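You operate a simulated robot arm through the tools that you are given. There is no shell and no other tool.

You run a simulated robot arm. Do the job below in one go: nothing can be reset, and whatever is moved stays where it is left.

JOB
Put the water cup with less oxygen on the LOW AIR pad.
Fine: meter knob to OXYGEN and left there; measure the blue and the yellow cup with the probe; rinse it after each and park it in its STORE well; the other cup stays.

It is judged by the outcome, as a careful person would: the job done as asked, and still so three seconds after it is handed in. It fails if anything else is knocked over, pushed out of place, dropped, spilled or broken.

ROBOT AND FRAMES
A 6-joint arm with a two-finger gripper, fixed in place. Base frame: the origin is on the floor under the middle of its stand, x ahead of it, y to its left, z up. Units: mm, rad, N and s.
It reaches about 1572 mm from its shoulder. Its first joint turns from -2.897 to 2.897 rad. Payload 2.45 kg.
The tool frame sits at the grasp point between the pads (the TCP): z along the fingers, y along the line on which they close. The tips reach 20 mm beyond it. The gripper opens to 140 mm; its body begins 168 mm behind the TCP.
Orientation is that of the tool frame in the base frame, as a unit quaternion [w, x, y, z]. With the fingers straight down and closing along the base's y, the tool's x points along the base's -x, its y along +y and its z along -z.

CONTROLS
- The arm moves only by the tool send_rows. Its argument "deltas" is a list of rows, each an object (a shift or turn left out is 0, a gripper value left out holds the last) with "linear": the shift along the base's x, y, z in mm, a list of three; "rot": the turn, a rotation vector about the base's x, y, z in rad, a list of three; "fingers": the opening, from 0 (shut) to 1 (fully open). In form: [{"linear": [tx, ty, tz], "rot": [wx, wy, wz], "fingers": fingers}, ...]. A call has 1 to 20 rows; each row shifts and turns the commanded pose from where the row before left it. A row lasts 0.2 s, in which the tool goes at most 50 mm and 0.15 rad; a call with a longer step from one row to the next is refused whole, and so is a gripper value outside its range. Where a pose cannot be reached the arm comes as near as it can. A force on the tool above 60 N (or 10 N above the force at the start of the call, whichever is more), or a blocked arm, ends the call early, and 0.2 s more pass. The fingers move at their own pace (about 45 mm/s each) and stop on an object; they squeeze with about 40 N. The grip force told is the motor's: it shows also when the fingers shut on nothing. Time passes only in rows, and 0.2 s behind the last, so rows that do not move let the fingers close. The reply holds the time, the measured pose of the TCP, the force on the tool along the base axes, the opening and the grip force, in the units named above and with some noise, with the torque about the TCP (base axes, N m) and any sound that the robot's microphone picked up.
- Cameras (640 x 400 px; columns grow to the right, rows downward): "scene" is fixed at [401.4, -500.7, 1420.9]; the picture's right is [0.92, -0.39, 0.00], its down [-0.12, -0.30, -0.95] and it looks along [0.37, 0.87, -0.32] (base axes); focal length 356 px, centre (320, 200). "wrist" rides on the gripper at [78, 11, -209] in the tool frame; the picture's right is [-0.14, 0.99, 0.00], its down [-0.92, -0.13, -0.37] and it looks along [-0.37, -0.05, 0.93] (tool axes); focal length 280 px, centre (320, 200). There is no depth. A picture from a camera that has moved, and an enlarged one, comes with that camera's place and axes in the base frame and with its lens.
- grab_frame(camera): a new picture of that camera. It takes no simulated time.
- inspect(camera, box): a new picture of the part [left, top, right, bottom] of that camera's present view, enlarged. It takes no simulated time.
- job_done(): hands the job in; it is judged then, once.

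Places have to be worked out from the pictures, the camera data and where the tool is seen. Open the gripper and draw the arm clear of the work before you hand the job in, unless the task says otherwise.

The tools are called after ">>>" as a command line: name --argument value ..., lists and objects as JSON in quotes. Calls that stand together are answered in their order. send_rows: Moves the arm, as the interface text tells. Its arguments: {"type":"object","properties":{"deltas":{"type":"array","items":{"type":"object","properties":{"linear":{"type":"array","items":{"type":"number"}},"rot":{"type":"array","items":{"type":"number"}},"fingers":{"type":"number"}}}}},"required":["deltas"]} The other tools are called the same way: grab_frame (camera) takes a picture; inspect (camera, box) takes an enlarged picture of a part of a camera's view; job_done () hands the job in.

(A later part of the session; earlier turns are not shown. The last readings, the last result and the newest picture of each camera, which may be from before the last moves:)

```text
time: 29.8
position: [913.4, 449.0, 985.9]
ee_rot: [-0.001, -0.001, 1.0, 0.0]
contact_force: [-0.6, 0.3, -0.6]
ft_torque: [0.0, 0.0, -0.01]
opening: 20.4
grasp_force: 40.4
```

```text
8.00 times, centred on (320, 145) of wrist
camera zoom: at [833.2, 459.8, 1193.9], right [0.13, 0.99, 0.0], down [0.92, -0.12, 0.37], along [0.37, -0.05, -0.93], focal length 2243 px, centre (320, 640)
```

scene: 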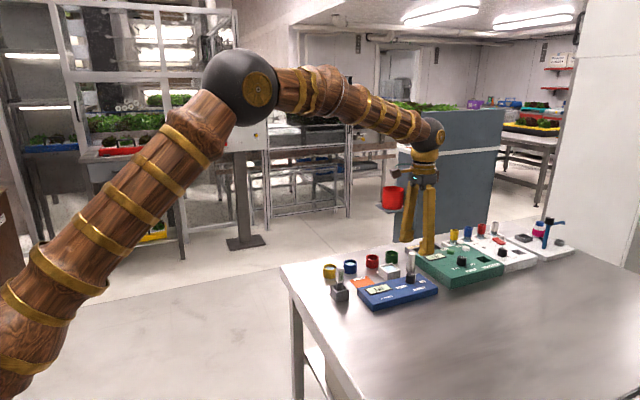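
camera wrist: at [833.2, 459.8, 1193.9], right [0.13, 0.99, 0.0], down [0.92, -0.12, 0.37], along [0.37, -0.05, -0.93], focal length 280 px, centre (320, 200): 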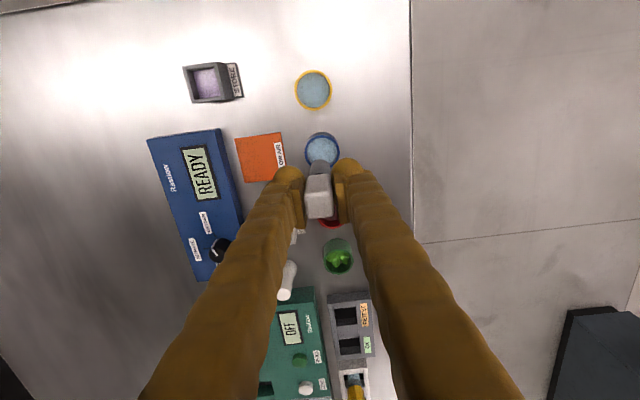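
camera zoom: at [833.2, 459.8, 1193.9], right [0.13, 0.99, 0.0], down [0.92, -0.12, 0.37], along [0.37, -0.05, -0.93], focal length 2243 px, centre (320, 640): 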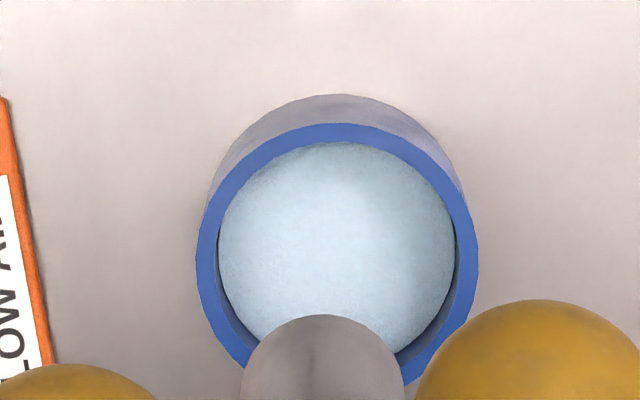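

The blue cup centre measures (911, 452), about 2.8 mm to +y of the probe axis. The water surface is near z 826. I'll centre over it and lower slowly until the tip is about 12 mm into the water.

>>> send_rows --deltas '[{"linear": [0, 2.6, 0]}, {"linear": [0, 0, -30]}, {"linear": [0, 0, -25]}, {"linear": [0, 0, -15]}, {}]'

>>> inspect --camera "wrist" --box '[270, 90, 390, 190]'

>>> inspect --camera "scene" --box '[320, 240, 400, 300]'

```text
time: 31.0
position: [912.9, 452.1, 915.8]
ee_rot: [0.001, -0.002, 1.0, 0.0]
contact_force: [0.1, 0.2, -0.8]
ft_torque: [0.01, 0.01, 0.01]
opening: 20.5
grasp_force: 40.0
```

```text
4.00 times, centred on (330, 140) of wrist
camera zoom: at [832.7, 462.4, 1123.5], right [0.13, 0.99, 0.0], down [0.92, -0.12, 0.37], along [0.37, -0.05, -0.93], focal length 1122 px, centre (280, 440)
```

zoom: 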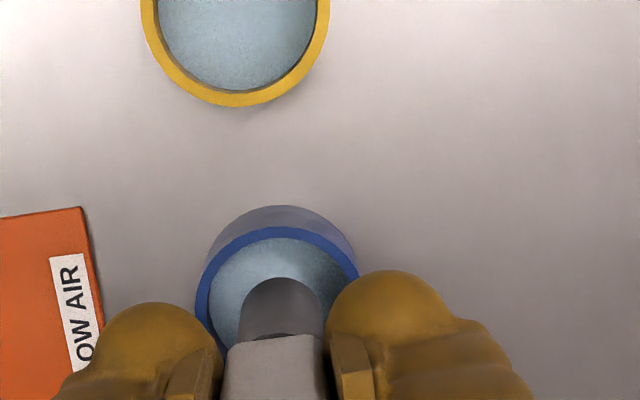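

```text
6.67 times, centred on (360, 270) of scene
camera zoom: at [401.4, -500.7, 1420.9], right [0.92, -0.39, 0.0], down [-0.12, -0.3, -0.95], along [0.37, 0.87, -0.32], focal length 2374 px, centre (53, -267)
```

zoom: 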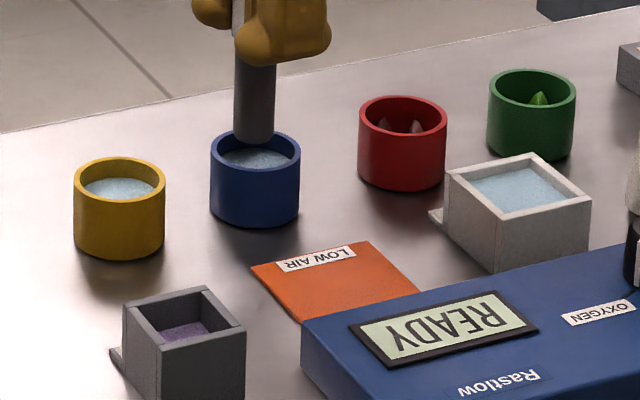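

The tip is just above the rim and concentric with the cup in both views. I'll lower it another 27 mm into the water.

>>> send_rows --deltas '[{"linear": [0, 0, -8]}, {"linear": [0, 0, -8]}, {"linear": [0, 0, -6]}, {"linear": [0, 0, -5]}, {}]'

>>> inspect --camera "scene" --box '[320, 240, 400, 300]'

```text
time: 32.2
position: [913.1, 451.7, 887.5]
ee_rot: [0.0, -0.001, 1.0, 0.0]
contact_force: [0.1, -0.6, -0.6]
ft_torque: [0.0, -0.02, -0.01]
opening: 20.4
grasp_force: 39.6
```

```text
6.67 times, centred on (360, 270) of scene
camera zoom: at [401.4, -500.7, 1420.9], right [0.92, -0.39, 0.0], down [-0.12, -0.3, -0.95], along [0.37, 0.87, -0.32], focal length 2374 px, centre (53, -267)
```

zoom: 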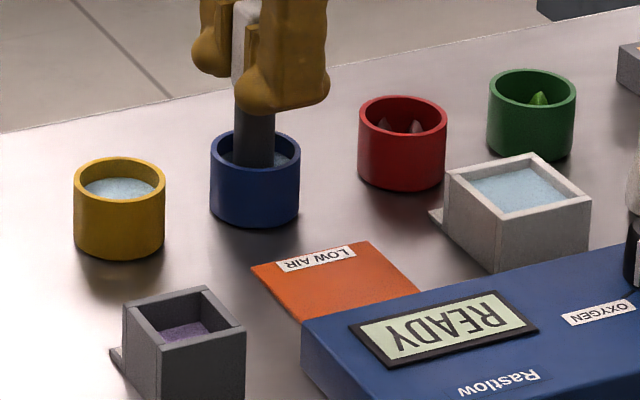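

The probe is in the water, with no contact force and the display still on READY. I'll hold still a moment to let the reading settle.

>>> send_rows --deltas '[{}, {}, {}, {}, {}, {}, {}, {}]'

>>> inspect --camera "scene" --box '[320, 240, 400, 300]'

```text
time: 34.0
position: [913.0, 451.1, 888.3]
ee_rot: [0.0, -0.001, 1.0, 0.0]
contact_force: [-0.6, 0.5, -0.4]
ft_torque: [-0.03, 0.0, 0.02]
opening: 20.4
grasp_force: 39.8
```

```text
6.67 times, centred on (360, 270) of scene
camera zoom: at [401.4, -500.7, 1420.9], right [0.92, -0.39, 0.0], down [-0.12, -0.3, -0.95], along [0.37, 0.87, -0.32], focal length 2374 px, centre (53, -267)
```

zoom: 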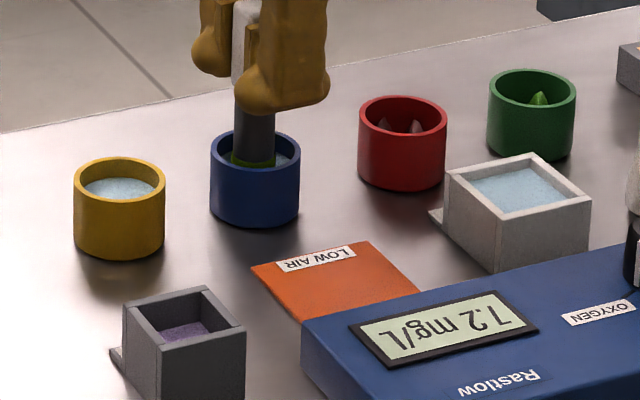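

A reading has appeared, and a green band shows on the probe. I'll zoom in on the display to read it accurately.

>>> inspect --camera "scene" --box '[360, 280, 392, 300]'

>>> inspect --camera "scene" --box '[340, 245, 372, 265]'

>>> grab_frame --camera "wrist"

```text
16.00 times, centred on (376, 290) of scene
camera zoom: at [401.4, -500.7, 1420.9], right [0.92, -0.39, 0.0], down [-0.12, -0.3, -0.95], along [0.37, 0.87, -0.32], focal length 5699 px, centre (-576, -1240)
```

zoom: 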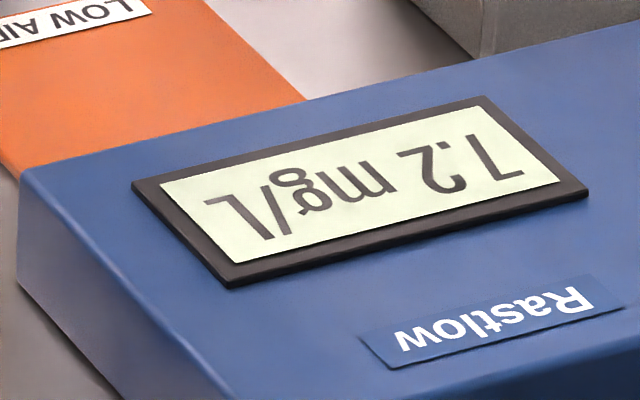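

```text
16.00 times, centred on (356, 255) of scene
camera zoom: at [401.4, -500.7, 1420.9], right [0.92, -0.39, 0.0], down [-0.12, -0.3, -0.95], along [0.37, 0.87, -0.32], focal length 5699 px, centre (-256, -680)
```

zoom: 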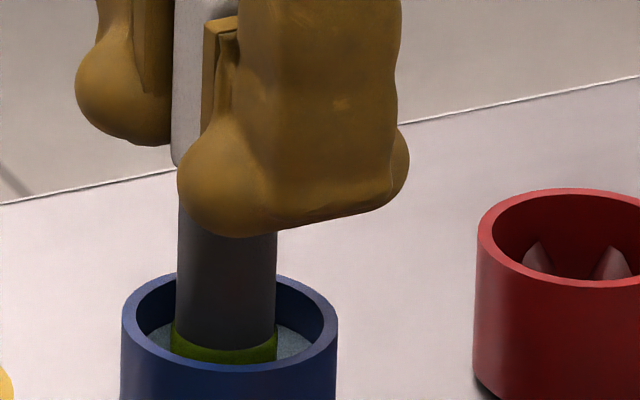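

```text
taken
camera wrist: at [833.0, 462.3, 1096.7], right [0.13, 0.99, 0.0], down [0.92, -0.12, 0.37], along [0.37, -0.05, -0.93], focal length 280 px, centre (320, 200)
```

wrist: 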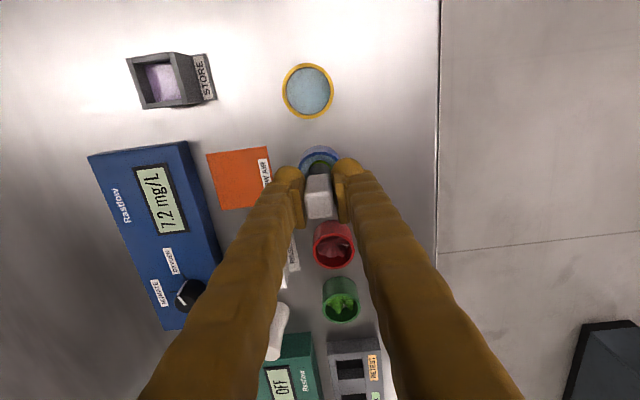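

Blue reads 7.2 mg/L in the OXYGEN setting. I'll wait another second and a half to confirm it is stable.

>>> send_rows --deltas '[{}, {}, {}, {}, {}, {}, {}, {}]'

>>> inspect --camera "scene" --box '[360, 280, 392, 300]'

>>> inspect --camera "wrist" --box '[80, 140, 230, 330]'

```text
time: 35.8
position: [913.2, 451.0, 886.8]
ee_rot: [0.001, -0.002, 1.0, 0.0]
contact_force: [0.0, 0.3, -0.6]
ft_torque: [0.0, 0.0, -0.03]
opening: 20.4
grasp_force: 39.5
```

```text
16.00 times, centred on (376, 290) of scene
camera zoom: at [401.4, -500.7, 1420.9], right [0.92, -0.39, 0.0], down [-0.12, -0.3, -0.95], along [0.37, 0.87, -0.32], focal length 5699 px, centre (-576, -1240)
```

zoom: 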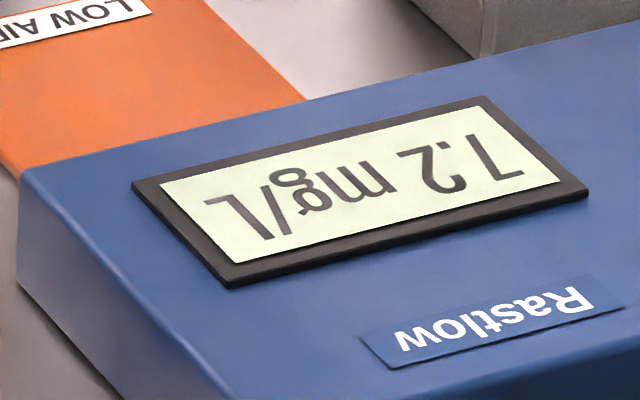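

```text
2.11 times, centred on (155, 235) of wrist
camera zoom: at [833.0, 462.3, 1096.7], right [0.13, 0.99, 0.0], down [0.92, -0.12, 0.37], along [0.37, -0.05, -0.93], focal length 590 px, centre (667, 126)
```

zoom: 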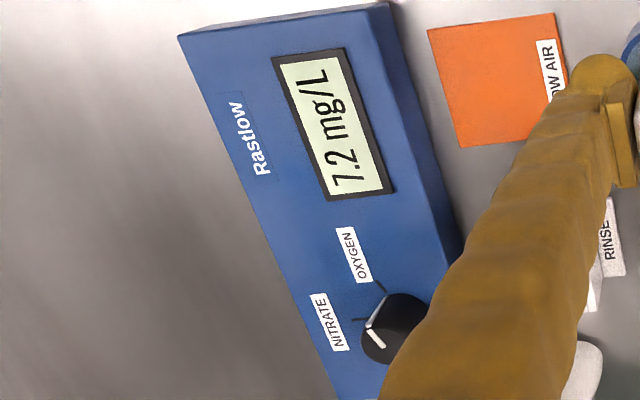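

Blue is stable at 7.2 mg/L. I'll lift the probe straight out and move above the RINSE bath near (1016.5, 368.5).

>>> send_rows --deltas '[{"linear": [0, 0, 8]}, {"linear": [0, 0, 12]}, {"linear": [0, 0, 25]}, {"linear": [0, 0, 30]}, {"linear": [0, 0, 20]}, {"linear": [26, -21, 0]}, {"linear": [26, -21, 0]}, {"linear": [26, -21, 0]}, {"linear": [27, -20.5, 0]}, {}, {}]'

>>> inspect --camera "wrist" --box '[270, 90, 390, 190]'

>>> inspect --camera "scene" --box '[350, 220, 430, 280]'

```text
time: 38.2
position: [1016.7, 367.8, 984.0]
ee_rot: [0.0, -0.002, 1.0, 0.0]
contact_force: [0.4, 0.1, -0.6]
ft_torque: [-0.04, 0.0, -0.04]
opening: 20.3
grasp_force: 40.1
```

```text
4.00 times, centred on (330, 140) of wrist
camera zoom: at [937.0, 378.7, 1192.2], right [0.13, 0.99, 0.0], down [0.92, -0.12, 0.37], along [0.37, -0.05, -0.93], focal length 1122 px, centre (280, 440)
```

zoom: 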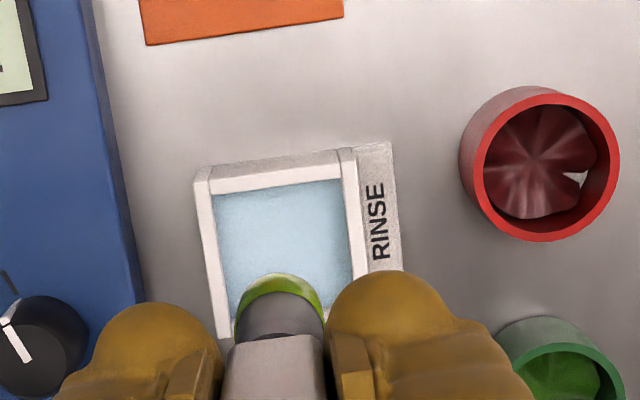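

```text
6.67 times, centred on (390, 250) of scene
camera zoom: at [401.4, -500.7, 1420.9], right [0.92, -0.39, 0.0], down [-0.12, -0.3, -0.95], along [0.37, 0.87, -0.32], focal length 2374 px, centre (-147, -133)
```

zoom: 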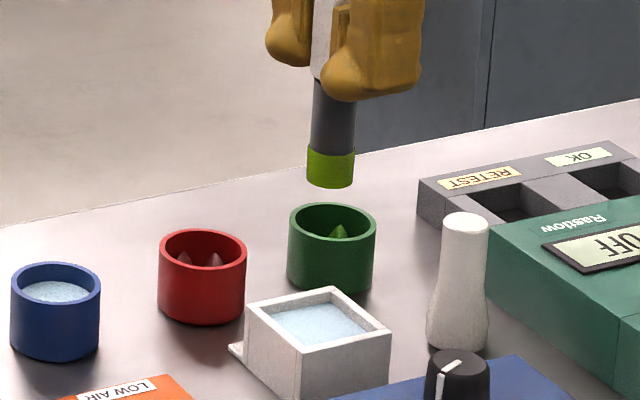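

There is a green film on the lower ~15 mm of the probe, which is what needs rinsing off. The bath centre is about (1015, 369.5), so I'll lower in a little deeper than the cup dip and hold.

>>> send_rows --deltas '[{"linear": [0, 1.2, -25]}, {"linear": [0, 0, -30]}, {"linear": [0, 0, -20]}, {"linear": [0, 0, -10]}, {"linear": [0, 0, -8]}, {"linear": [0, 0, -8]}, {}, {}, {}, {}, {}, {}, {}, {}]'

>>> inspect --camera "scene" --box '[350, 230, 430, 300]'

```text
time: 41.2
position: [1016.6, 368.9, 882.6]
ee_rot: [0.0, -0.003, 1.0, -0.001]
contact_force: [0.1, 0.1, -1.1]
ft_torque: [-0.02, 0.01, 0.0]
opening: 20.3
grasp_force: 39.9
```

```text
5.71 times, centred on (390, 265) of scene
camera zoom: at [401.4, -500.7, 1420.9], right [0.92, -0.39, 0.0], down [-0.12, -0.3, -0.95], along [0.37, 0.87, -0.32], focal length 2035 px, centre (-80, -171)
```

zoom: 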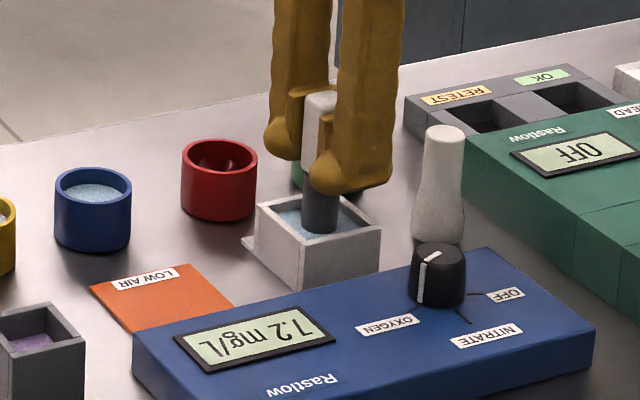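

The probe sits in the bath without touching anything. I'll lift it out and check that it is clean.

>>> send_rows --deltas '[{}, {}, {"linear": [0, 0, 10]}, {"linear": [0, 0, 20]}, {"linear": [0, 0, 30]}, {"linear": [0, 0, 40]}, {}]'

>>> inspect --camera "scene" --box '[350, 220, 430, 280]'

>>> inspect --camera "wrist" --box '[270, 90, 390, 190]'

>>> inspect --camera "scene" --box '[360, 280, 392, 300]'

```text
time: 42.8
position: [1016.8, 369.3, 982.8]
ee_rot: [-0.001, -0.001, 1.0, 0.0]
contact_force: [-0.6, -0.3, 0.6]
ft_torque: [0.04, 0.02, 0.0]
opening: 20.3
grasp_force: 40.2
```

```text
6.67 times, centred on (390, 250) of scene
camera zoom: at [401.4, -500.7, 1420.9], right [0.92, -0.39, 0.0], down [-0.12, -0.3, -0.95], along [0.37, 0.87, -0.32], focal length 2374 px, centre (-147, -133)
```

zoom: 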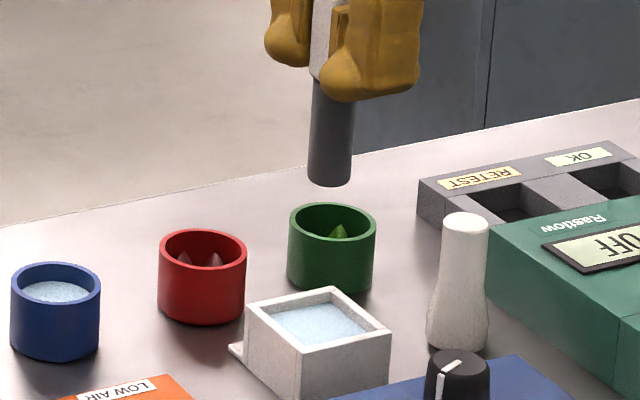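

```text
4.00 times, centred on (330, 140) of wrist
camera zoom: at [937.3, 380.1, 1191.3], right [0.13, 0.99, 0.0], down [0.92, -0.12, 0.37], along [0.37, -0.05, -0.93], focal length 1122 px, centre (280, 440)
```

zoom: 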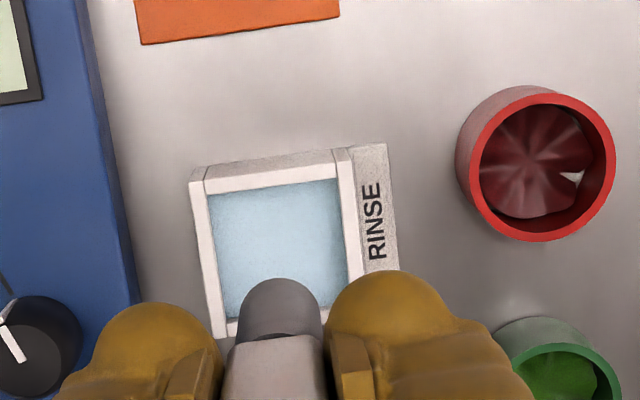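

```text
16.00 times, centred on (376, 290) of scene
camera zoom: at [401.4, -500.7, 1420.9], right [0.92, -0.39, 0.0], down [-0.12, -0.3, -0.95], along [0.37, 0.87, -0.32], focal length 5699 px, centre (-576, -1240)
```

zoom: 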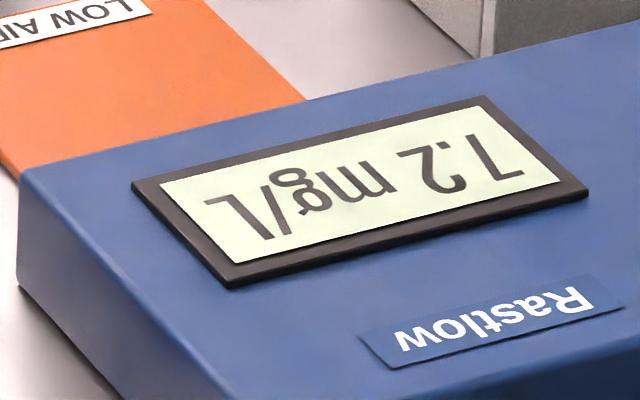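

The probe is clean, and the meter is holding the last value. I'll cross at height to the yellow cup near (835.5, 451.5).

>>> send_rows --deltas '[{"linear": [-36, 16.4, 2]}, {"linear": [-36, 16.4, 0]}, {"linear": [-36, 16.4, 0]}, {"linear": [-36, 16.4, 0]}, {"linear": [-35.8, 16.4, 0]}, {}, {}]'

>>> inspect --camera "wrist" --box '[270, 90, 390, 190]'

>>> inspect --camera "scene" --box '[300, 220, 380, 280]'

```text
time: 44.4
position: [837.6, 451.3, 985.9]
ee_rot: [0.0, -0.002, 1.0, 0.0]
contact_force: [0.4, -0.1, -0.7]
ft_torque: [0.01, 0.01, -0.01]
opening: 20.2
grasp_force: 39.5
```

```text
4.00 times, centred on (330, 140) of wrist
camera zoom: at [757.0, 462.1, 1193.9], right [0.13, 0.99, 0.0], down [0.92, -0.12, 0.37], along [0.37, -0.05, -0.93], focal length 1122 px, centre (280, 440)
```

zoom: 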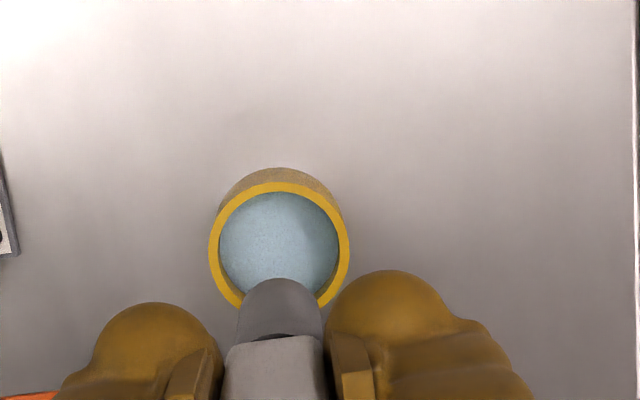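

```text
6.67 times, centred on (340, 250) of scene
camera zoom: at [401.4, -500.7, 1420.9], right [0.92, -0.39, 0.0], down [-0.12, -0.3, -0.95], along [0.37, 0.87, -0.32], focal length 2374 px, centre (187, -133)
```

zoom: 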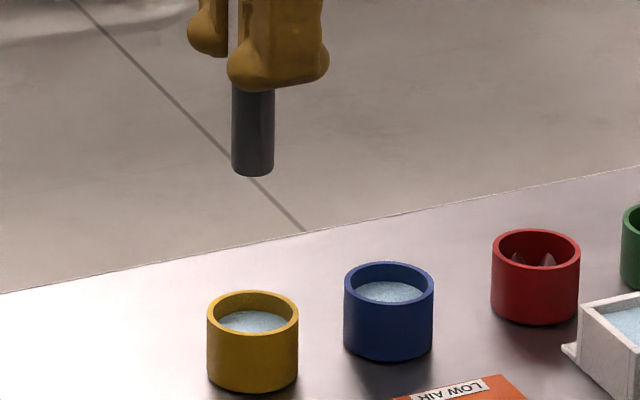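

The probe is concentric with the yellow cup in both views. I'll lower it to the same depth as before and wait for a fresh reading.

>>> send_rows --deltas '[{"linear": [0, 0, -30]}, {"linear": [0, 0, -25]}, {"linear": [0, 0, -15]}, {"linear": [0, 0, -8]}, {"linear": [0, 0, -8]}, {"linear": [0, 0, -6]}, {"linear": [0, 0, -5]}, {}, {}, {}, {}, {}, {}, {}, {}, {}]'

>>> inspect --camera "scene" --box '[320, 240, 400, 300]'

>>> inspect --camera "scene" --box '[360, 280, 392, 300]'

```text
time: 47.8
position: [836.9, 450.5, 887.2]
ee_rot: [0.0, -0.002, 1.0, 0.0]
contact_force: [0.3, 0.6, -0.7]
ft_torque: [-0.04, 0.01, -0.03]
opening: 20.4
grasp_force: 39.9
```

```text
6.67 times, centred on (360, 270) of scene
camera zoom: at [401.4, -500.7, 1420.9], right [0.92, -0.39, 0.0], down [-0.12, -0.3, -0.95], along [0.37, 0.87, -0.32], focal length 2374 px, centre (53, -267)
```

zoom: 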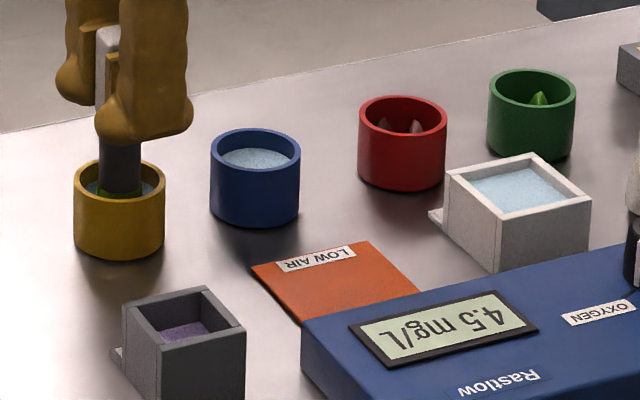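

```text
16.00 times, centred on (376, 290) of scene
camera zoom: at [401.4, -500.7, 1420.9], right [0.92, -0.39, 0.0], down [-0.12, -0.3, -0.95], along [0.37, 0.87, -0.32], focal length 5699 px, centre (-576, -1240)
```

zoom: 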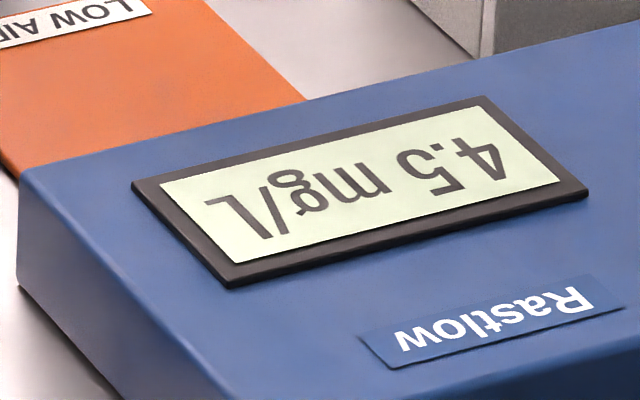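

Yellow reads 4.5 mg/L. I'll hold another second and a half to confirm it is settled.

>>> send_rows --deltas '[{}, {}, {}, {}, {}, {}, {}, {}]'

>>> inspect --camera "scene" --box '[360, 280, 392, 300]'

```text
time: 49.6
position: [838.1, 451.6, 887.3]
ee_rot: [0.001, -0.001, 1.0, 0.0]
contact_force: [-0.6, 0.1, -1.1]
ft_torque: [-0.01, 0.0, 0.0]
opening: 20.2
grasp_force: 39.9
```

```text
16.00 times, centred on (376, 290) of scene
camera zoom: at [401.4, -500.7, 1420.9], right [0.92, -0.39, 0.0], down [-0.12, -0.3, -0.95], along [0.37, 0.87, -0.32], focal length 5699 px, centre (-576, -1240)
```

zoom: 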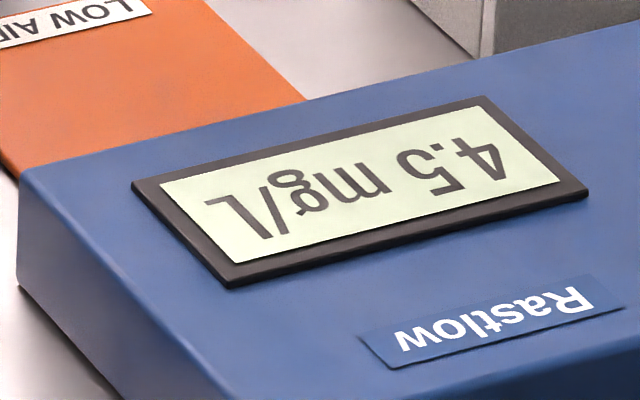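

It is stable: yellow 4.5 against blue 7.2, so yellow has less oxygen. Now I'll lift out and go back above the rinse bath.

>>> send_rows --deltas '[{"linear": [0, 0, 8]}, {"linear": [0, 0, 12]}, {"linear": [0, 0, 25]}, {"linear": [0, 0, 30]}, {"linear": [0, 0, 20]}, {"linear": [36, -16.4, 0]}, {"linear": [36, -16.4, 0]}, {"linear": [36, -16.4, 0]}, {"linear": [36, -16.4, 0]}, {"linear": [35.8, -16.4, 0]}, {}, {}]'

>>> inspect --camera "wrist" --box '[270, 90, 390, 190]'

```text
time: 52.2
position: [1018.3, 369.3, 982.8]
ee_rot: [-0.001, -0.002, 1.0, 0.0]
contact_force: [0.0, 1.2, -0.8]
ft_torque: [0.0, 0.01, 0.0]
opening: 20.2
grasp_force: 40.1
```

```text
4.00 times, centred on (330, 140) of wrist
camera zoom: at [938.0, 380.1, 1190.7], right [0.13, 0.99, 0.0], down [0.92, -0.12, 0.37], along [0.37, -0.05, -0.93], focal length 1122 px, centre (280, 440)
```

zoom: 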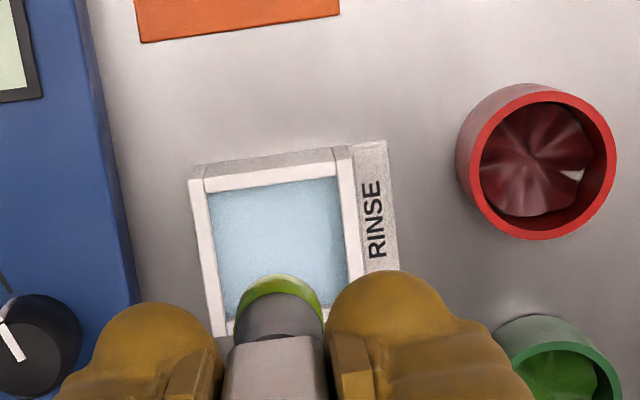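

The probe is in the same place over the bath with the film visible again. I'll rinse exactly as before.

>>> send_rows --deltas '[{"linear": [-0.7, 0, -25]}, {"linear": [0, 0, -30]}, {"linear": [0, 0, -20]}, {"linear": [0, 0, -9]}, {"linear": [0, 0, -8]}, {"linear": [0, 0, -8]}, {}, {}, {}, {}, {}, {}, {}, {}, {}, {}]'

>>> send_rows --deltas '[{"linear": [0, 0, 10]}, {"linear": [0, 0, 20]}, {"linear": [0, 0, 30]}, {"linear": [0, 0, 40]}, {}]'

>>> inspect --camera "scene" --box '[350, 220, 430, 280]'

>>> inspect --camera "wrist" --box '[270, 90, 390, 190]'

```text
time: 55.6
position: [1016.5, 369.2, 883.0]
ee_rot: [0.0, -0.002, 1.0, 0.0]
contact_force: [-0.3, 0.3, 0.1]
ft_torque: [-0.06, 0.0, 0.01]
opening: 20.3
grasp_force: 40.0
```

```text
time: 56.8
position: [1016.5, 370.2, 984.0]
ee_rot: [0.0, -0.001, 1.0, 0.0]
contact_force: [-0.6, 0.1, -1.6]
ft_torque: [0.02, 0.0, -0.01]
opening: 20.2
grasp_force: 40.4
```

```text
6.67 times, centred on (390, 250) of scene
camera zoom: at [401.4, -500.7, 1420.9], right [0.92, -0.39, 0.0], down [-0.12, -0.3, -0.95], along [0.37, 0.87, -0.32], focal length 2374 px, centre (-147, -133)
```

zoom: 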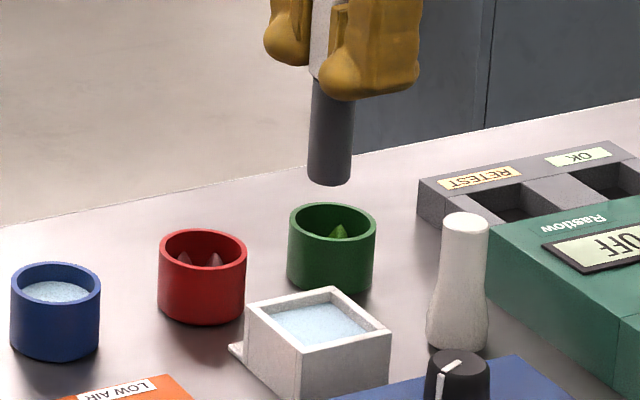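

```text
4.00 times, centred on (330, 140) of wrist
camera zoom: at [936.8, 379.9, 1192.1], right [0.13, 0.99, 0.0], down [0.92, -0.12, 0.37], along [0.37, -0.05, -0.93], focal length 1122 px, centre (280, 440)
```

zoom: 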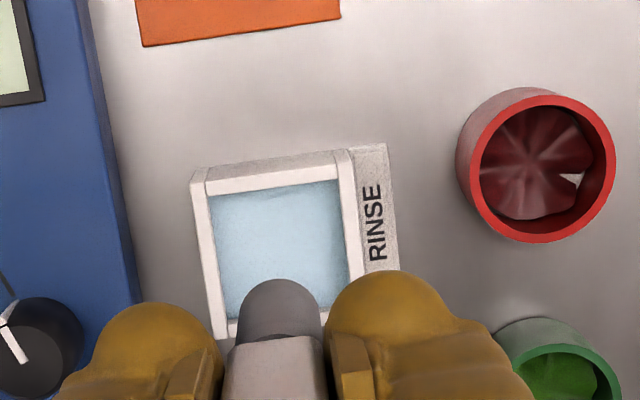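

It's clean again. I'll carry the probe back high above the STORE well, to the same x, y where I picked it up.

>>> send_rows --deltas '[{"linear": [-34, -7.6, 0]}, {"linear": [-34, -7.6, 0]}, {"linear": [-34, -7.6, 0]}, {"linear": [-34, -7.6, 0]}, {"linear": [-34, -7.5, 0]}, {"linear": [-34.3, -7.4, 0]}, {}, {}]'

>>> inspect --camera "wrist" --box '[270, 90, 390, 190]'

>>> inspect --camera "scene" --box '[310, 230, 390, 310]'

```text
time: 58.6
position: [812.6, 324.0, 981.9]
ee_rot: [0.0, -0.002, 1.0, 0.001]
contact_force: [-0.3, -1.4, -0.8]
ft_torque: [0.02, 0.01, 0.0]
opening: 20.3
grasp_force: 39.6
```

```text
4.00 times, centred on (330, 140) of wrist
camera zoom: at [732.7, 335.4, 1190.5], right [0.13, 0.99, 0.0], down [0.92, -0.12, 0.37], along [0.37, -0.05, -0.93], focal length 1122 px, centre (280, 440)
```

zoom: 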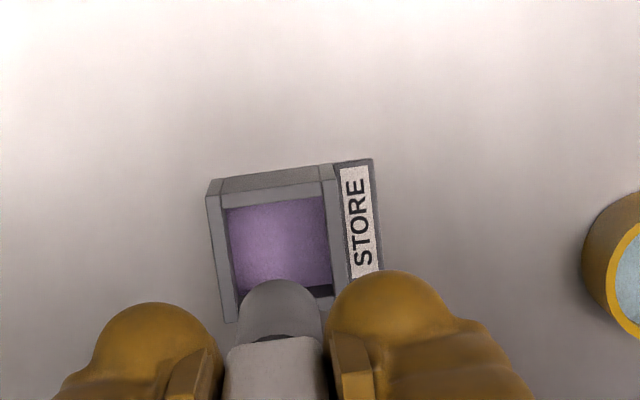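

```text
5.00 times, centred on (350, 270) of scene
camera zoom: at [401.4, -500.7, 1420.9], right [0.92, -0.39, 0.0], down [-0.12, -0.3, -0.95], along [0.37, 0.87, -0.32], focal length 1781 px, centre (170, -150)
```

zoom: 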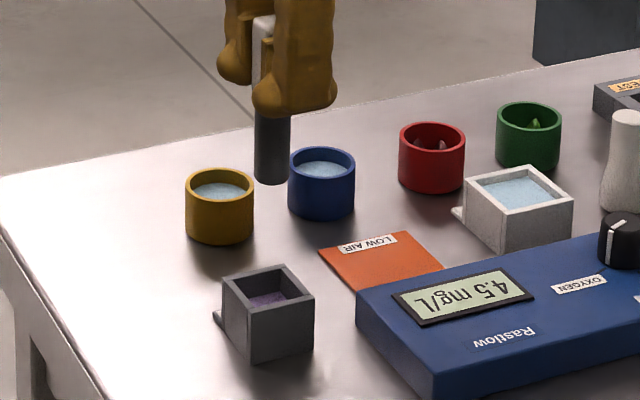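

The probe is aligned with the well opening. I'll lower to just above its original seat, watching the force.

>>> send_rows --deltas '[{"linear": [-0.2, -0.6, -30]}, {"linear": [0, 0, -25]}, {"linear": [0, 0, -15]}, {"linear": [0, 0, -12]}, {"linear": [0, 0, -10]}, {"linear": [0, 0, -8]}, {"linear": [0, 0, -4.5]}, {}]'

>>> inspect --camera "wrist" --box '[220, 120, 420, 245]'

>>> inspect --camera "scene" --box '[310, 230, 390, 310]'

```text
time: 60.4
position: [811.6, 323.5, 878.2]
ee_rot: [0.0, -0.002, 1.0, 0.0]
contact_force: [0.5, 0.3, -1.2]
ft_torque: [0.0, -0.01, 0.01]
opening: 20.2
grasp_force: 39.9
```

```text
3.20 times, centred on (320, 182) of wrist
camera zoom: at [732.7, 333.9, 1086.3], right [0.13, 0.99, 0.0], down [0.92, -0.12, 0.37], along [0.37, -0.05, -0.93], focal length 897 px, centre (320, 256)
```

zoom: 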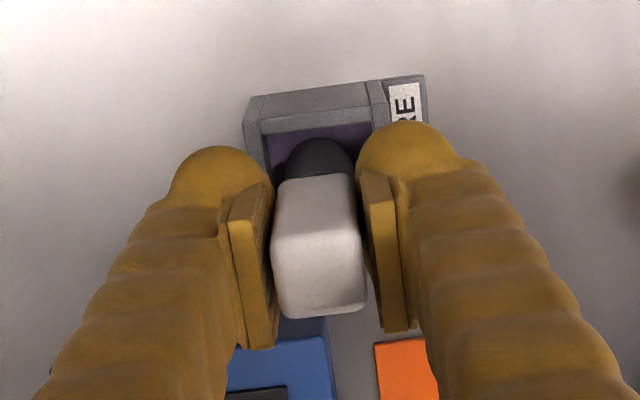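

```text
5.00 times, centred on (350, 270) of scene
camera zoom: at [401.4, -500.7, 1420.9], right [0.92, -0.39, 0.0], down [-0.12, -0.3, -0.95], along [0.37, 0.87, -0.32], focal length 1781 px, centre (170, -150)
```

zoom: 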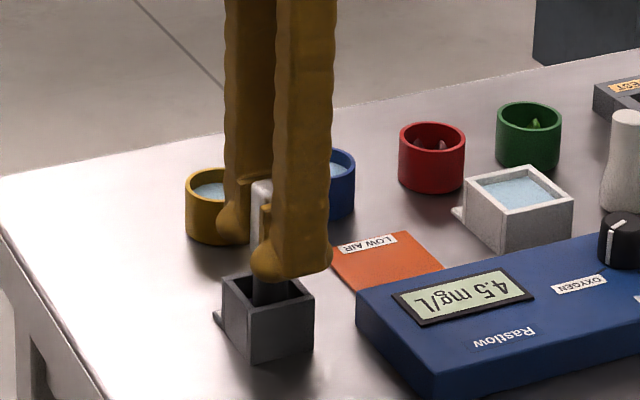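

It is about 1 mm above its original seat with no contact. I'll lower the last millimetre, open slowly, and rise.

>>> send_rows --deltas '[{"linear": [0, 0, -0.9]}, {}, {"fingers": 0.18}, {"fingers": 0.25}, {"fingers": 0.4}, {}, {}]'

>>> inspect --camera "wrist" --box '[220, 120, 420, 245]'

>>> inspect --camera "scene" --box '[310, 230, 390, 310]'

```text
time: 62.0
position: [811.4, 323.2, 877.8]
ee_rot: [-0.001, -0.002, 1.0, 0.001]
contact_force: [0.0, -0.1, -0.1]
ft_torque: [0.01, 0.0, 0.03]
opening: 55.7
grasp_force: 0.0
```

```text
3.20 times, centred on (320, 182) of wrist
camera zoom: at [732.7, 333.8, 1085.7], right [0.13, 0.99, 0.0], down [0.92, -0.12, 0.37], along [0.37, -0.05, -0.93], focal length 897 px, centre (320, 256)
```

zoom: 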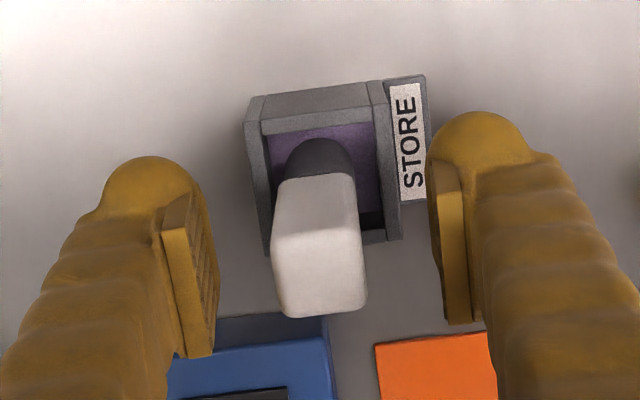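

```text
5.00 times, centred on (350, 270) of scene
camera zoom: at [401.4, -500.7, 1420.9], right [0.92, -0.39, 0.0], down [-0.12, -0.3, -0.95], along [0.37, 0.87, -0.32], focal length 1781 px, centre (170, -150)
```

zoom: 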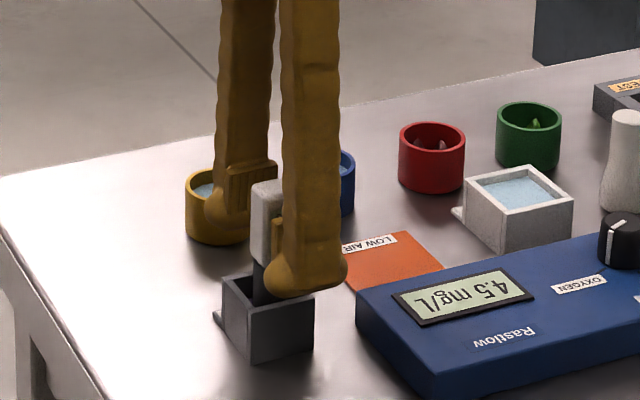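

The probe stands upright in STORE and the pads are clear. I'll lift away, then check the finger size before handling the cup.

>>> send_rows --deltas '[{"linear": [0, 0, 15]}, {"linear": [0, 0, 25]}, {"linear": [0, 0, 35]}, {"linear": [0, 0, 35]}, {}]'

>>> inspect --camera "scene" --box '[335, 185, 399, 225]'

>>> inspect --camera "scene" --box '[310, 230, 390, 310]'

>>> grab_frame --camera "wrist"

```text
time: 63.2
position: [811.1, 323.1, 987.0]
ee_rot: [-0.001, -0.003, 1.0, 0.0]
contact_force: [0.7, 0.2, 0.9]
ft_torque: [0.0, 0.04, 0.02]
opening: 56.1
grasp_force: 0.0
```

```text
10.00 times, centred on (367, 205) of scene
camera zoom: at [401.4, -500.7, 1420.9], right [0.92, -0.39, 0.0], down [-0.12, -0.3, -0.95], along [0.37, 0.87, -0.32], focal length 3562 px, centre (-150, 150)
```

zoom: 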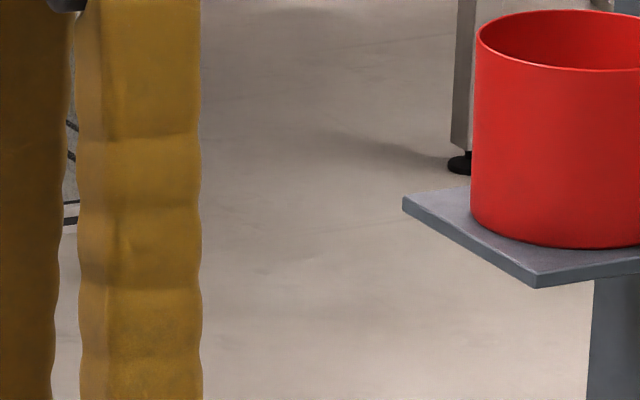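

```text
5.00 times, centred on (350, 270) of scene
camera zoom: at [401.4, -500.7, 1420.9], right [0.92, -0.39, 0.0], down [-0.12, -0.3, -0.95], along [0.37, 0.87, -0.32], focal length 1781 px, centre (170, -150)
```

zoom: 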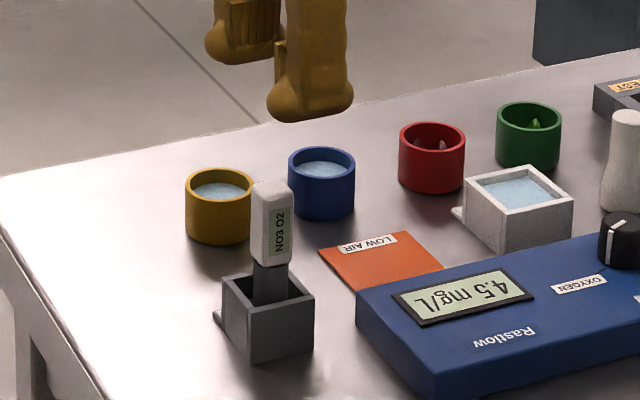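

```text
taken
camera wrist: at [732.5, 334.1, 1195.6], right [0.13, 0.99, 0.0], down [0.92, -0.12, 0.37], along [0.37, -0.05, -0.93], focal length 280 px, centre (320, 200)
```

wrist: 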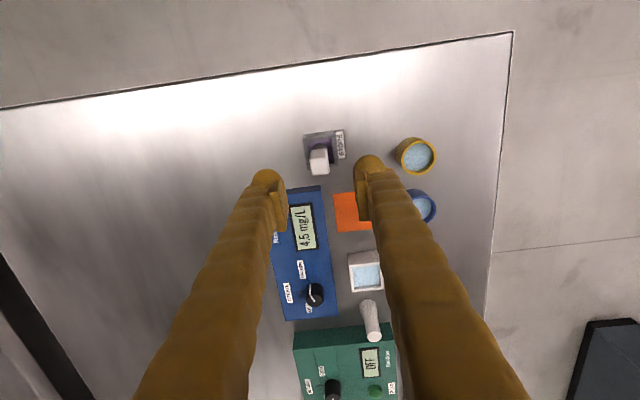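

The probe is parked. I'll look closely at the finger tips in the scene view for clearance planning.

>>> inspect --camera "scene" --box '[315, 225, 363, 255]'

>>> inspect --camera "wrist" --box '[230, 130, 400, 240]'

```text
13.33 times, centred on (339, 240) of scene
camera zoom: at [401.4, -500.7, 1420.9], right [0.92, -0.39, 0.0], down [-0.12, -0.3, -0.95], along [0.37, 0.87, -0.32], focal length 4749 px, centre (67, -333)
```

zoom: 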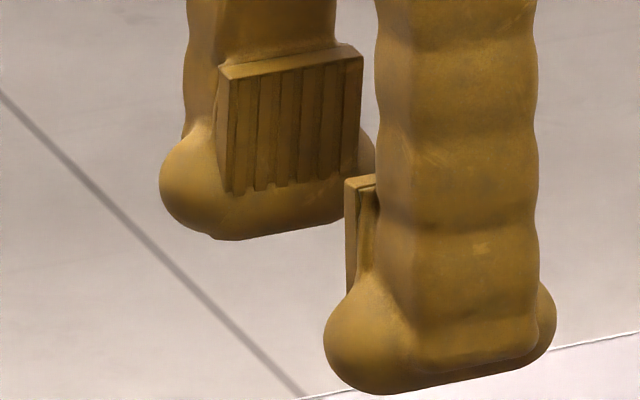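

```text
3.64 times, centred on (315, 185) of wrist
camera zoom: at [732.5, 334.1, 1195.6], right [0.13, 0.99, 0.0], down [0.92, -0.12, 0.37], along [0.37, -0.05, -0.93], focal length 1020 px, centre (338, 254)
```

zoom: 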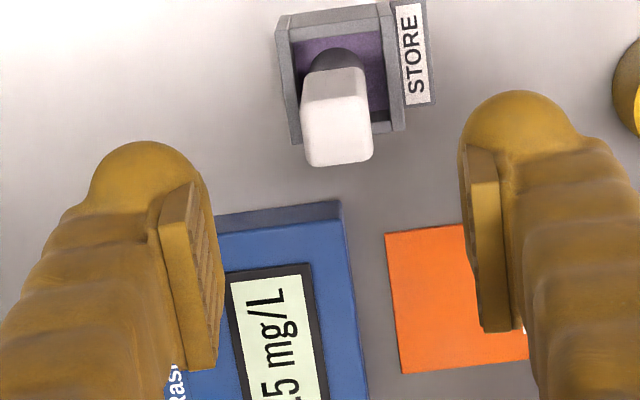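

The finger feet are roughly 52 mm long across the closing direction and about 30 mm thick. So I'll pick the yellow cup with the fingers closing along y, then turn 90° so they close along x for the pad, clear of the meter and the blue cup. First I'll move over the yellow cup.

>>> send_rows --deltas '[{"linear": [5, 25, 0], "fingers": 0.55}, {"linear": [5, 26, 0]}, {"linear": [5, 26, 0]}, {"linear": [5, 26, 0]}, {"linear": [4.5, 24.9, 0]}, {}, {}]'

>>> grab_frame --camera "wrist"

>>> inspect --camera "wrist" --box '[270, 100, 390, 190]'

```text
time: 64.8
position: [835.6, 451.3, 986.6]
ee_rot: [-0.001, -0.001, 1.0, 0.0]
contact_force: [0.3, -0.3, -0.2]
ft_torque: [-0.01, 0.0, 0.01]
opening: 77.0
grasp_force: 0.0
```

```text
taken
camera wrist: at [756.9, 461.1, 1195.0], right [0.13, 0.99, 0.0], down [0.92, -0.12, 0.37], along [0.37, -0.05, -0.93], focal length 280 px, centre (320, 200)
```

wrist: 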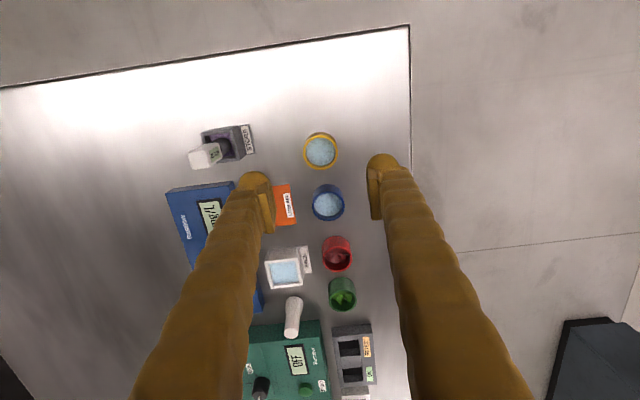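

```text
4.44 times, centred on (330, 145) of wrist
camera zoom: at [756.9, 461.1, 1195.0], right [0.13, 0.99, 0.0], down [0.92, -0.12, 0.37], along [0.37, -0.05, -0.93], focal length 1246 px, centre (276, 444)
```

zoom: 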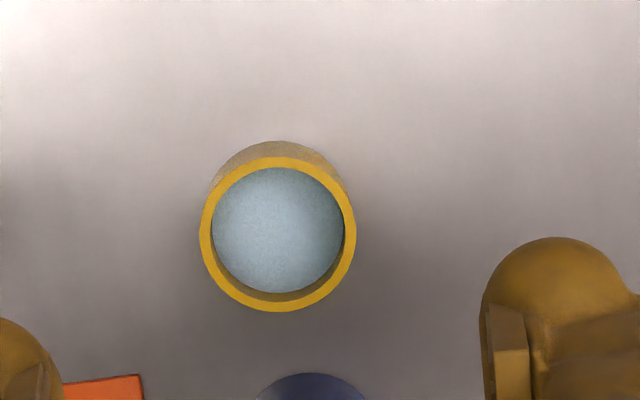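

The cup is centred at (834.6, 451.1). I'll trim and go down part-way for another check.

>>> send_rows --deltas '[{"linear": [-0.3, 0.7, -30]}, {"linear": [0, 0, -35]}, {"linear": [0, 0, -30]}, {"linear": [0, 0, -18]}, {}]'

>>> inspect --camera "wrist" --box '[220, 110, 420, 235]'

>>> inspect --camera "scene" --box '[300, 230, 380, 290]'

```text
time: 66.0
position: [835.3, 451.1, 873.1]
ee_rot: [-0.001, -0.002, 1.0, 0.0]
contact_force: [-0.2, -0.2, 0.5]
ft_torque: [0.01, 0.03, -0.01]
opening: 76.9
grasp_force: 0.1
```

```text
3.20 times, centred on (320, 172) of wrist
camera zoom: at [756.5, 462.1, 1082.0], right [0.13, 0.99, 0.0], down [0.92, -0.12, 0.37], along [0.37, -0.05, -0.93], focal length 897 px, centre (320, 288)
```

zoom: 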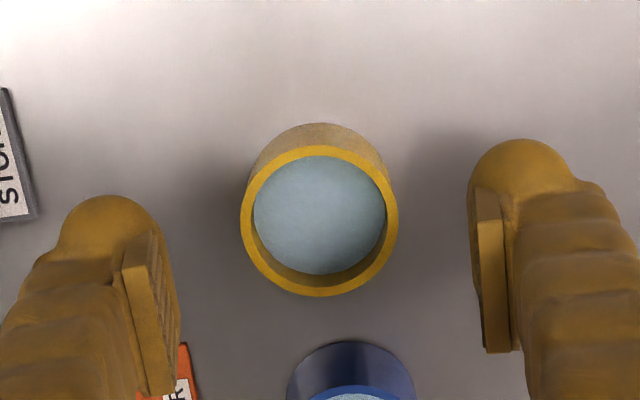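

```text
6.67 times, centred on (340, 260) of scene
camera zoom: at [401.4, -500.7, 1420.9], right [0.92, -0.39, 0.0], down [-0.12, -0.3, -0.95], along [0.37, 0.87, -0.32], focal length 2374 px, centre (187, -200)
```

zoom: 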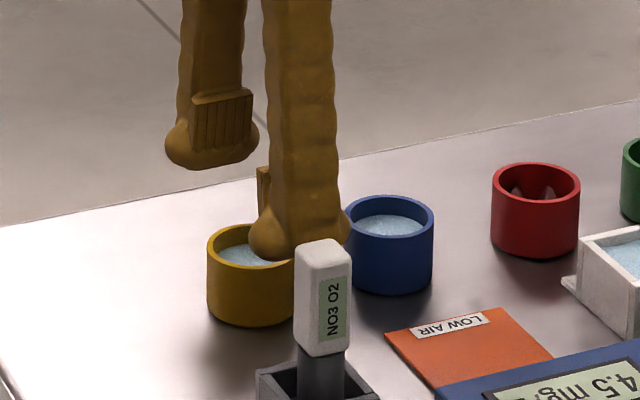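

Rim height (about 832) and cup centre are consistent. I'll go down so the pads sit on the upper cup wall with the feet about 10 mm above the table.

>>> send_rows --deltas '[{"linear": [0, 0, -18]}, {"linear": [0, 0, -14]}, {"linear": [0, 0, -9]}, {"linear": [0, 0, -5]}, {}]'

>>> inspect --camera "wrist" --box '[220, 120, 420, 245]'

>>> inspect --camera "scene" --box '[300, 240, 380, 300]'

```text
time: 67.2
position: [835.9, 452.1, 827.9]
ee_rot: [-0.001, -0.002, 1.0, 0.0]
contact_force: [0.4, 0.6, -0.2]
ft_torque: [-0.02, -0.02, 0.02]
opening: 77.1
grasp_force: 0.1
```

```text
3.20 times, centred on (320, 182) of wrist
camera zoom: at [756.8, 462.4, 1036.5], right [0.13, 0.99, 0.0], down [0.92, -0.12, 0.37], along [0.37, -0.05, -0.93], focal length 897 px, centre (320, 256)
```

zoom: 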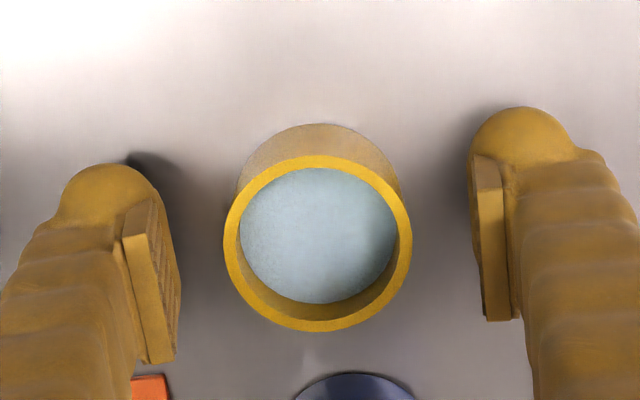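

```text
6.67 times, centred on (340, 270) of scene
camera zoom: at [401.4, -500.7, 1420.9], right [0.92, -0.39, 0.0], down [-0.12, -0.3, -0.95], along [0.37, 0.87, -0.32], focal length 2374 px, centre (187, -267)
```

zoom: 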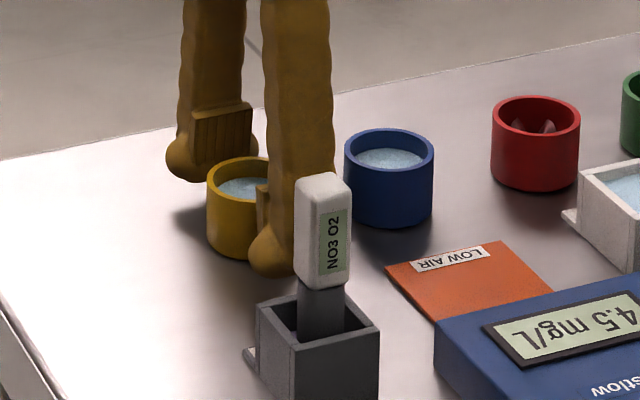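

The cup is within about 0.5 mm of centre between the pads. I'll trim y and close gradually.

>>> send_rows --deltas '[{"linear": [-0.4, -0.5, 0], "fingers": 0.47}, {"fingers": 0.41}, {"fingers": 0.37}, {"fingers": 0.345}, {"fingers": 0.325}, {"fingers": 0.31}, {"fingers": 0.28}, {}, {}]'

>>> inspect --camera "wrist" --box '[220, 120, 420, 245]'

>>> inspect --camera "scene" --box '[300, 240, 380, 300]'

```text
time: 69.2
position: [835.9, 451.0, 827.9]
ee_rot: [0.0, -0.001, 1.0, 0.0]
contact_force: [1.3, 0.6, -0.1]
ft_torque: [0.0, 0.01, -0.01]
opening: 44.4
grasp_force: 40.4
```

```text
3.20 times, centred on (320, 182) of wrist
camera zoom: at [756.3, 462.1, 1036.5], right [0.13, 0.99, 0.0], down [0.92, -0.12, 0.37], along [0.37, -0.05, -0.93], focal length 897 px, centre (320, 256)
```

zoom: 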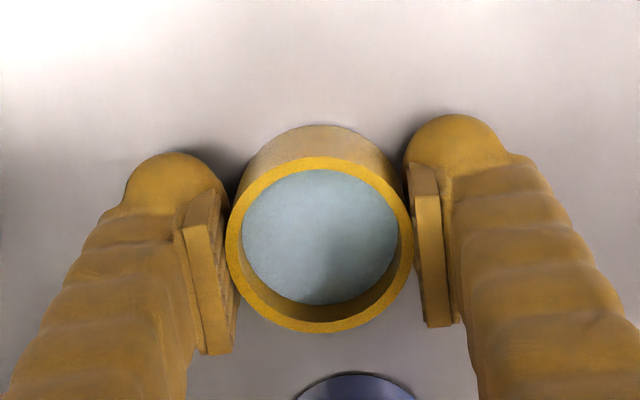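

```text
6.67 times, centred on (340, 270) of scene
camera zoom: at [401.4, -500.7, 1420.9], right [0.92, -0.39, 0.0], down [-0.12, -0.3, -0.95], along [0.37, 0.87, -0.32], focal length 2374 px, centre (187, -267)
```

zoom: 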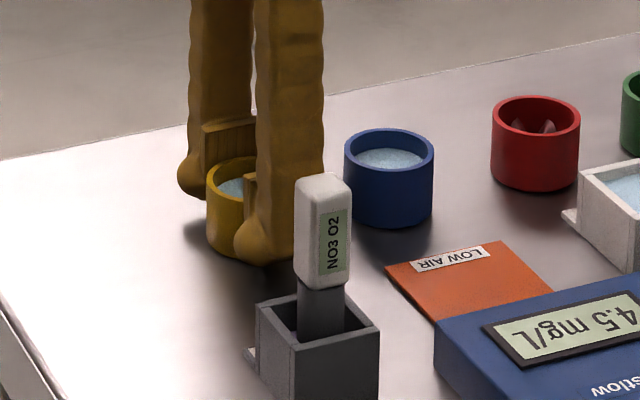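

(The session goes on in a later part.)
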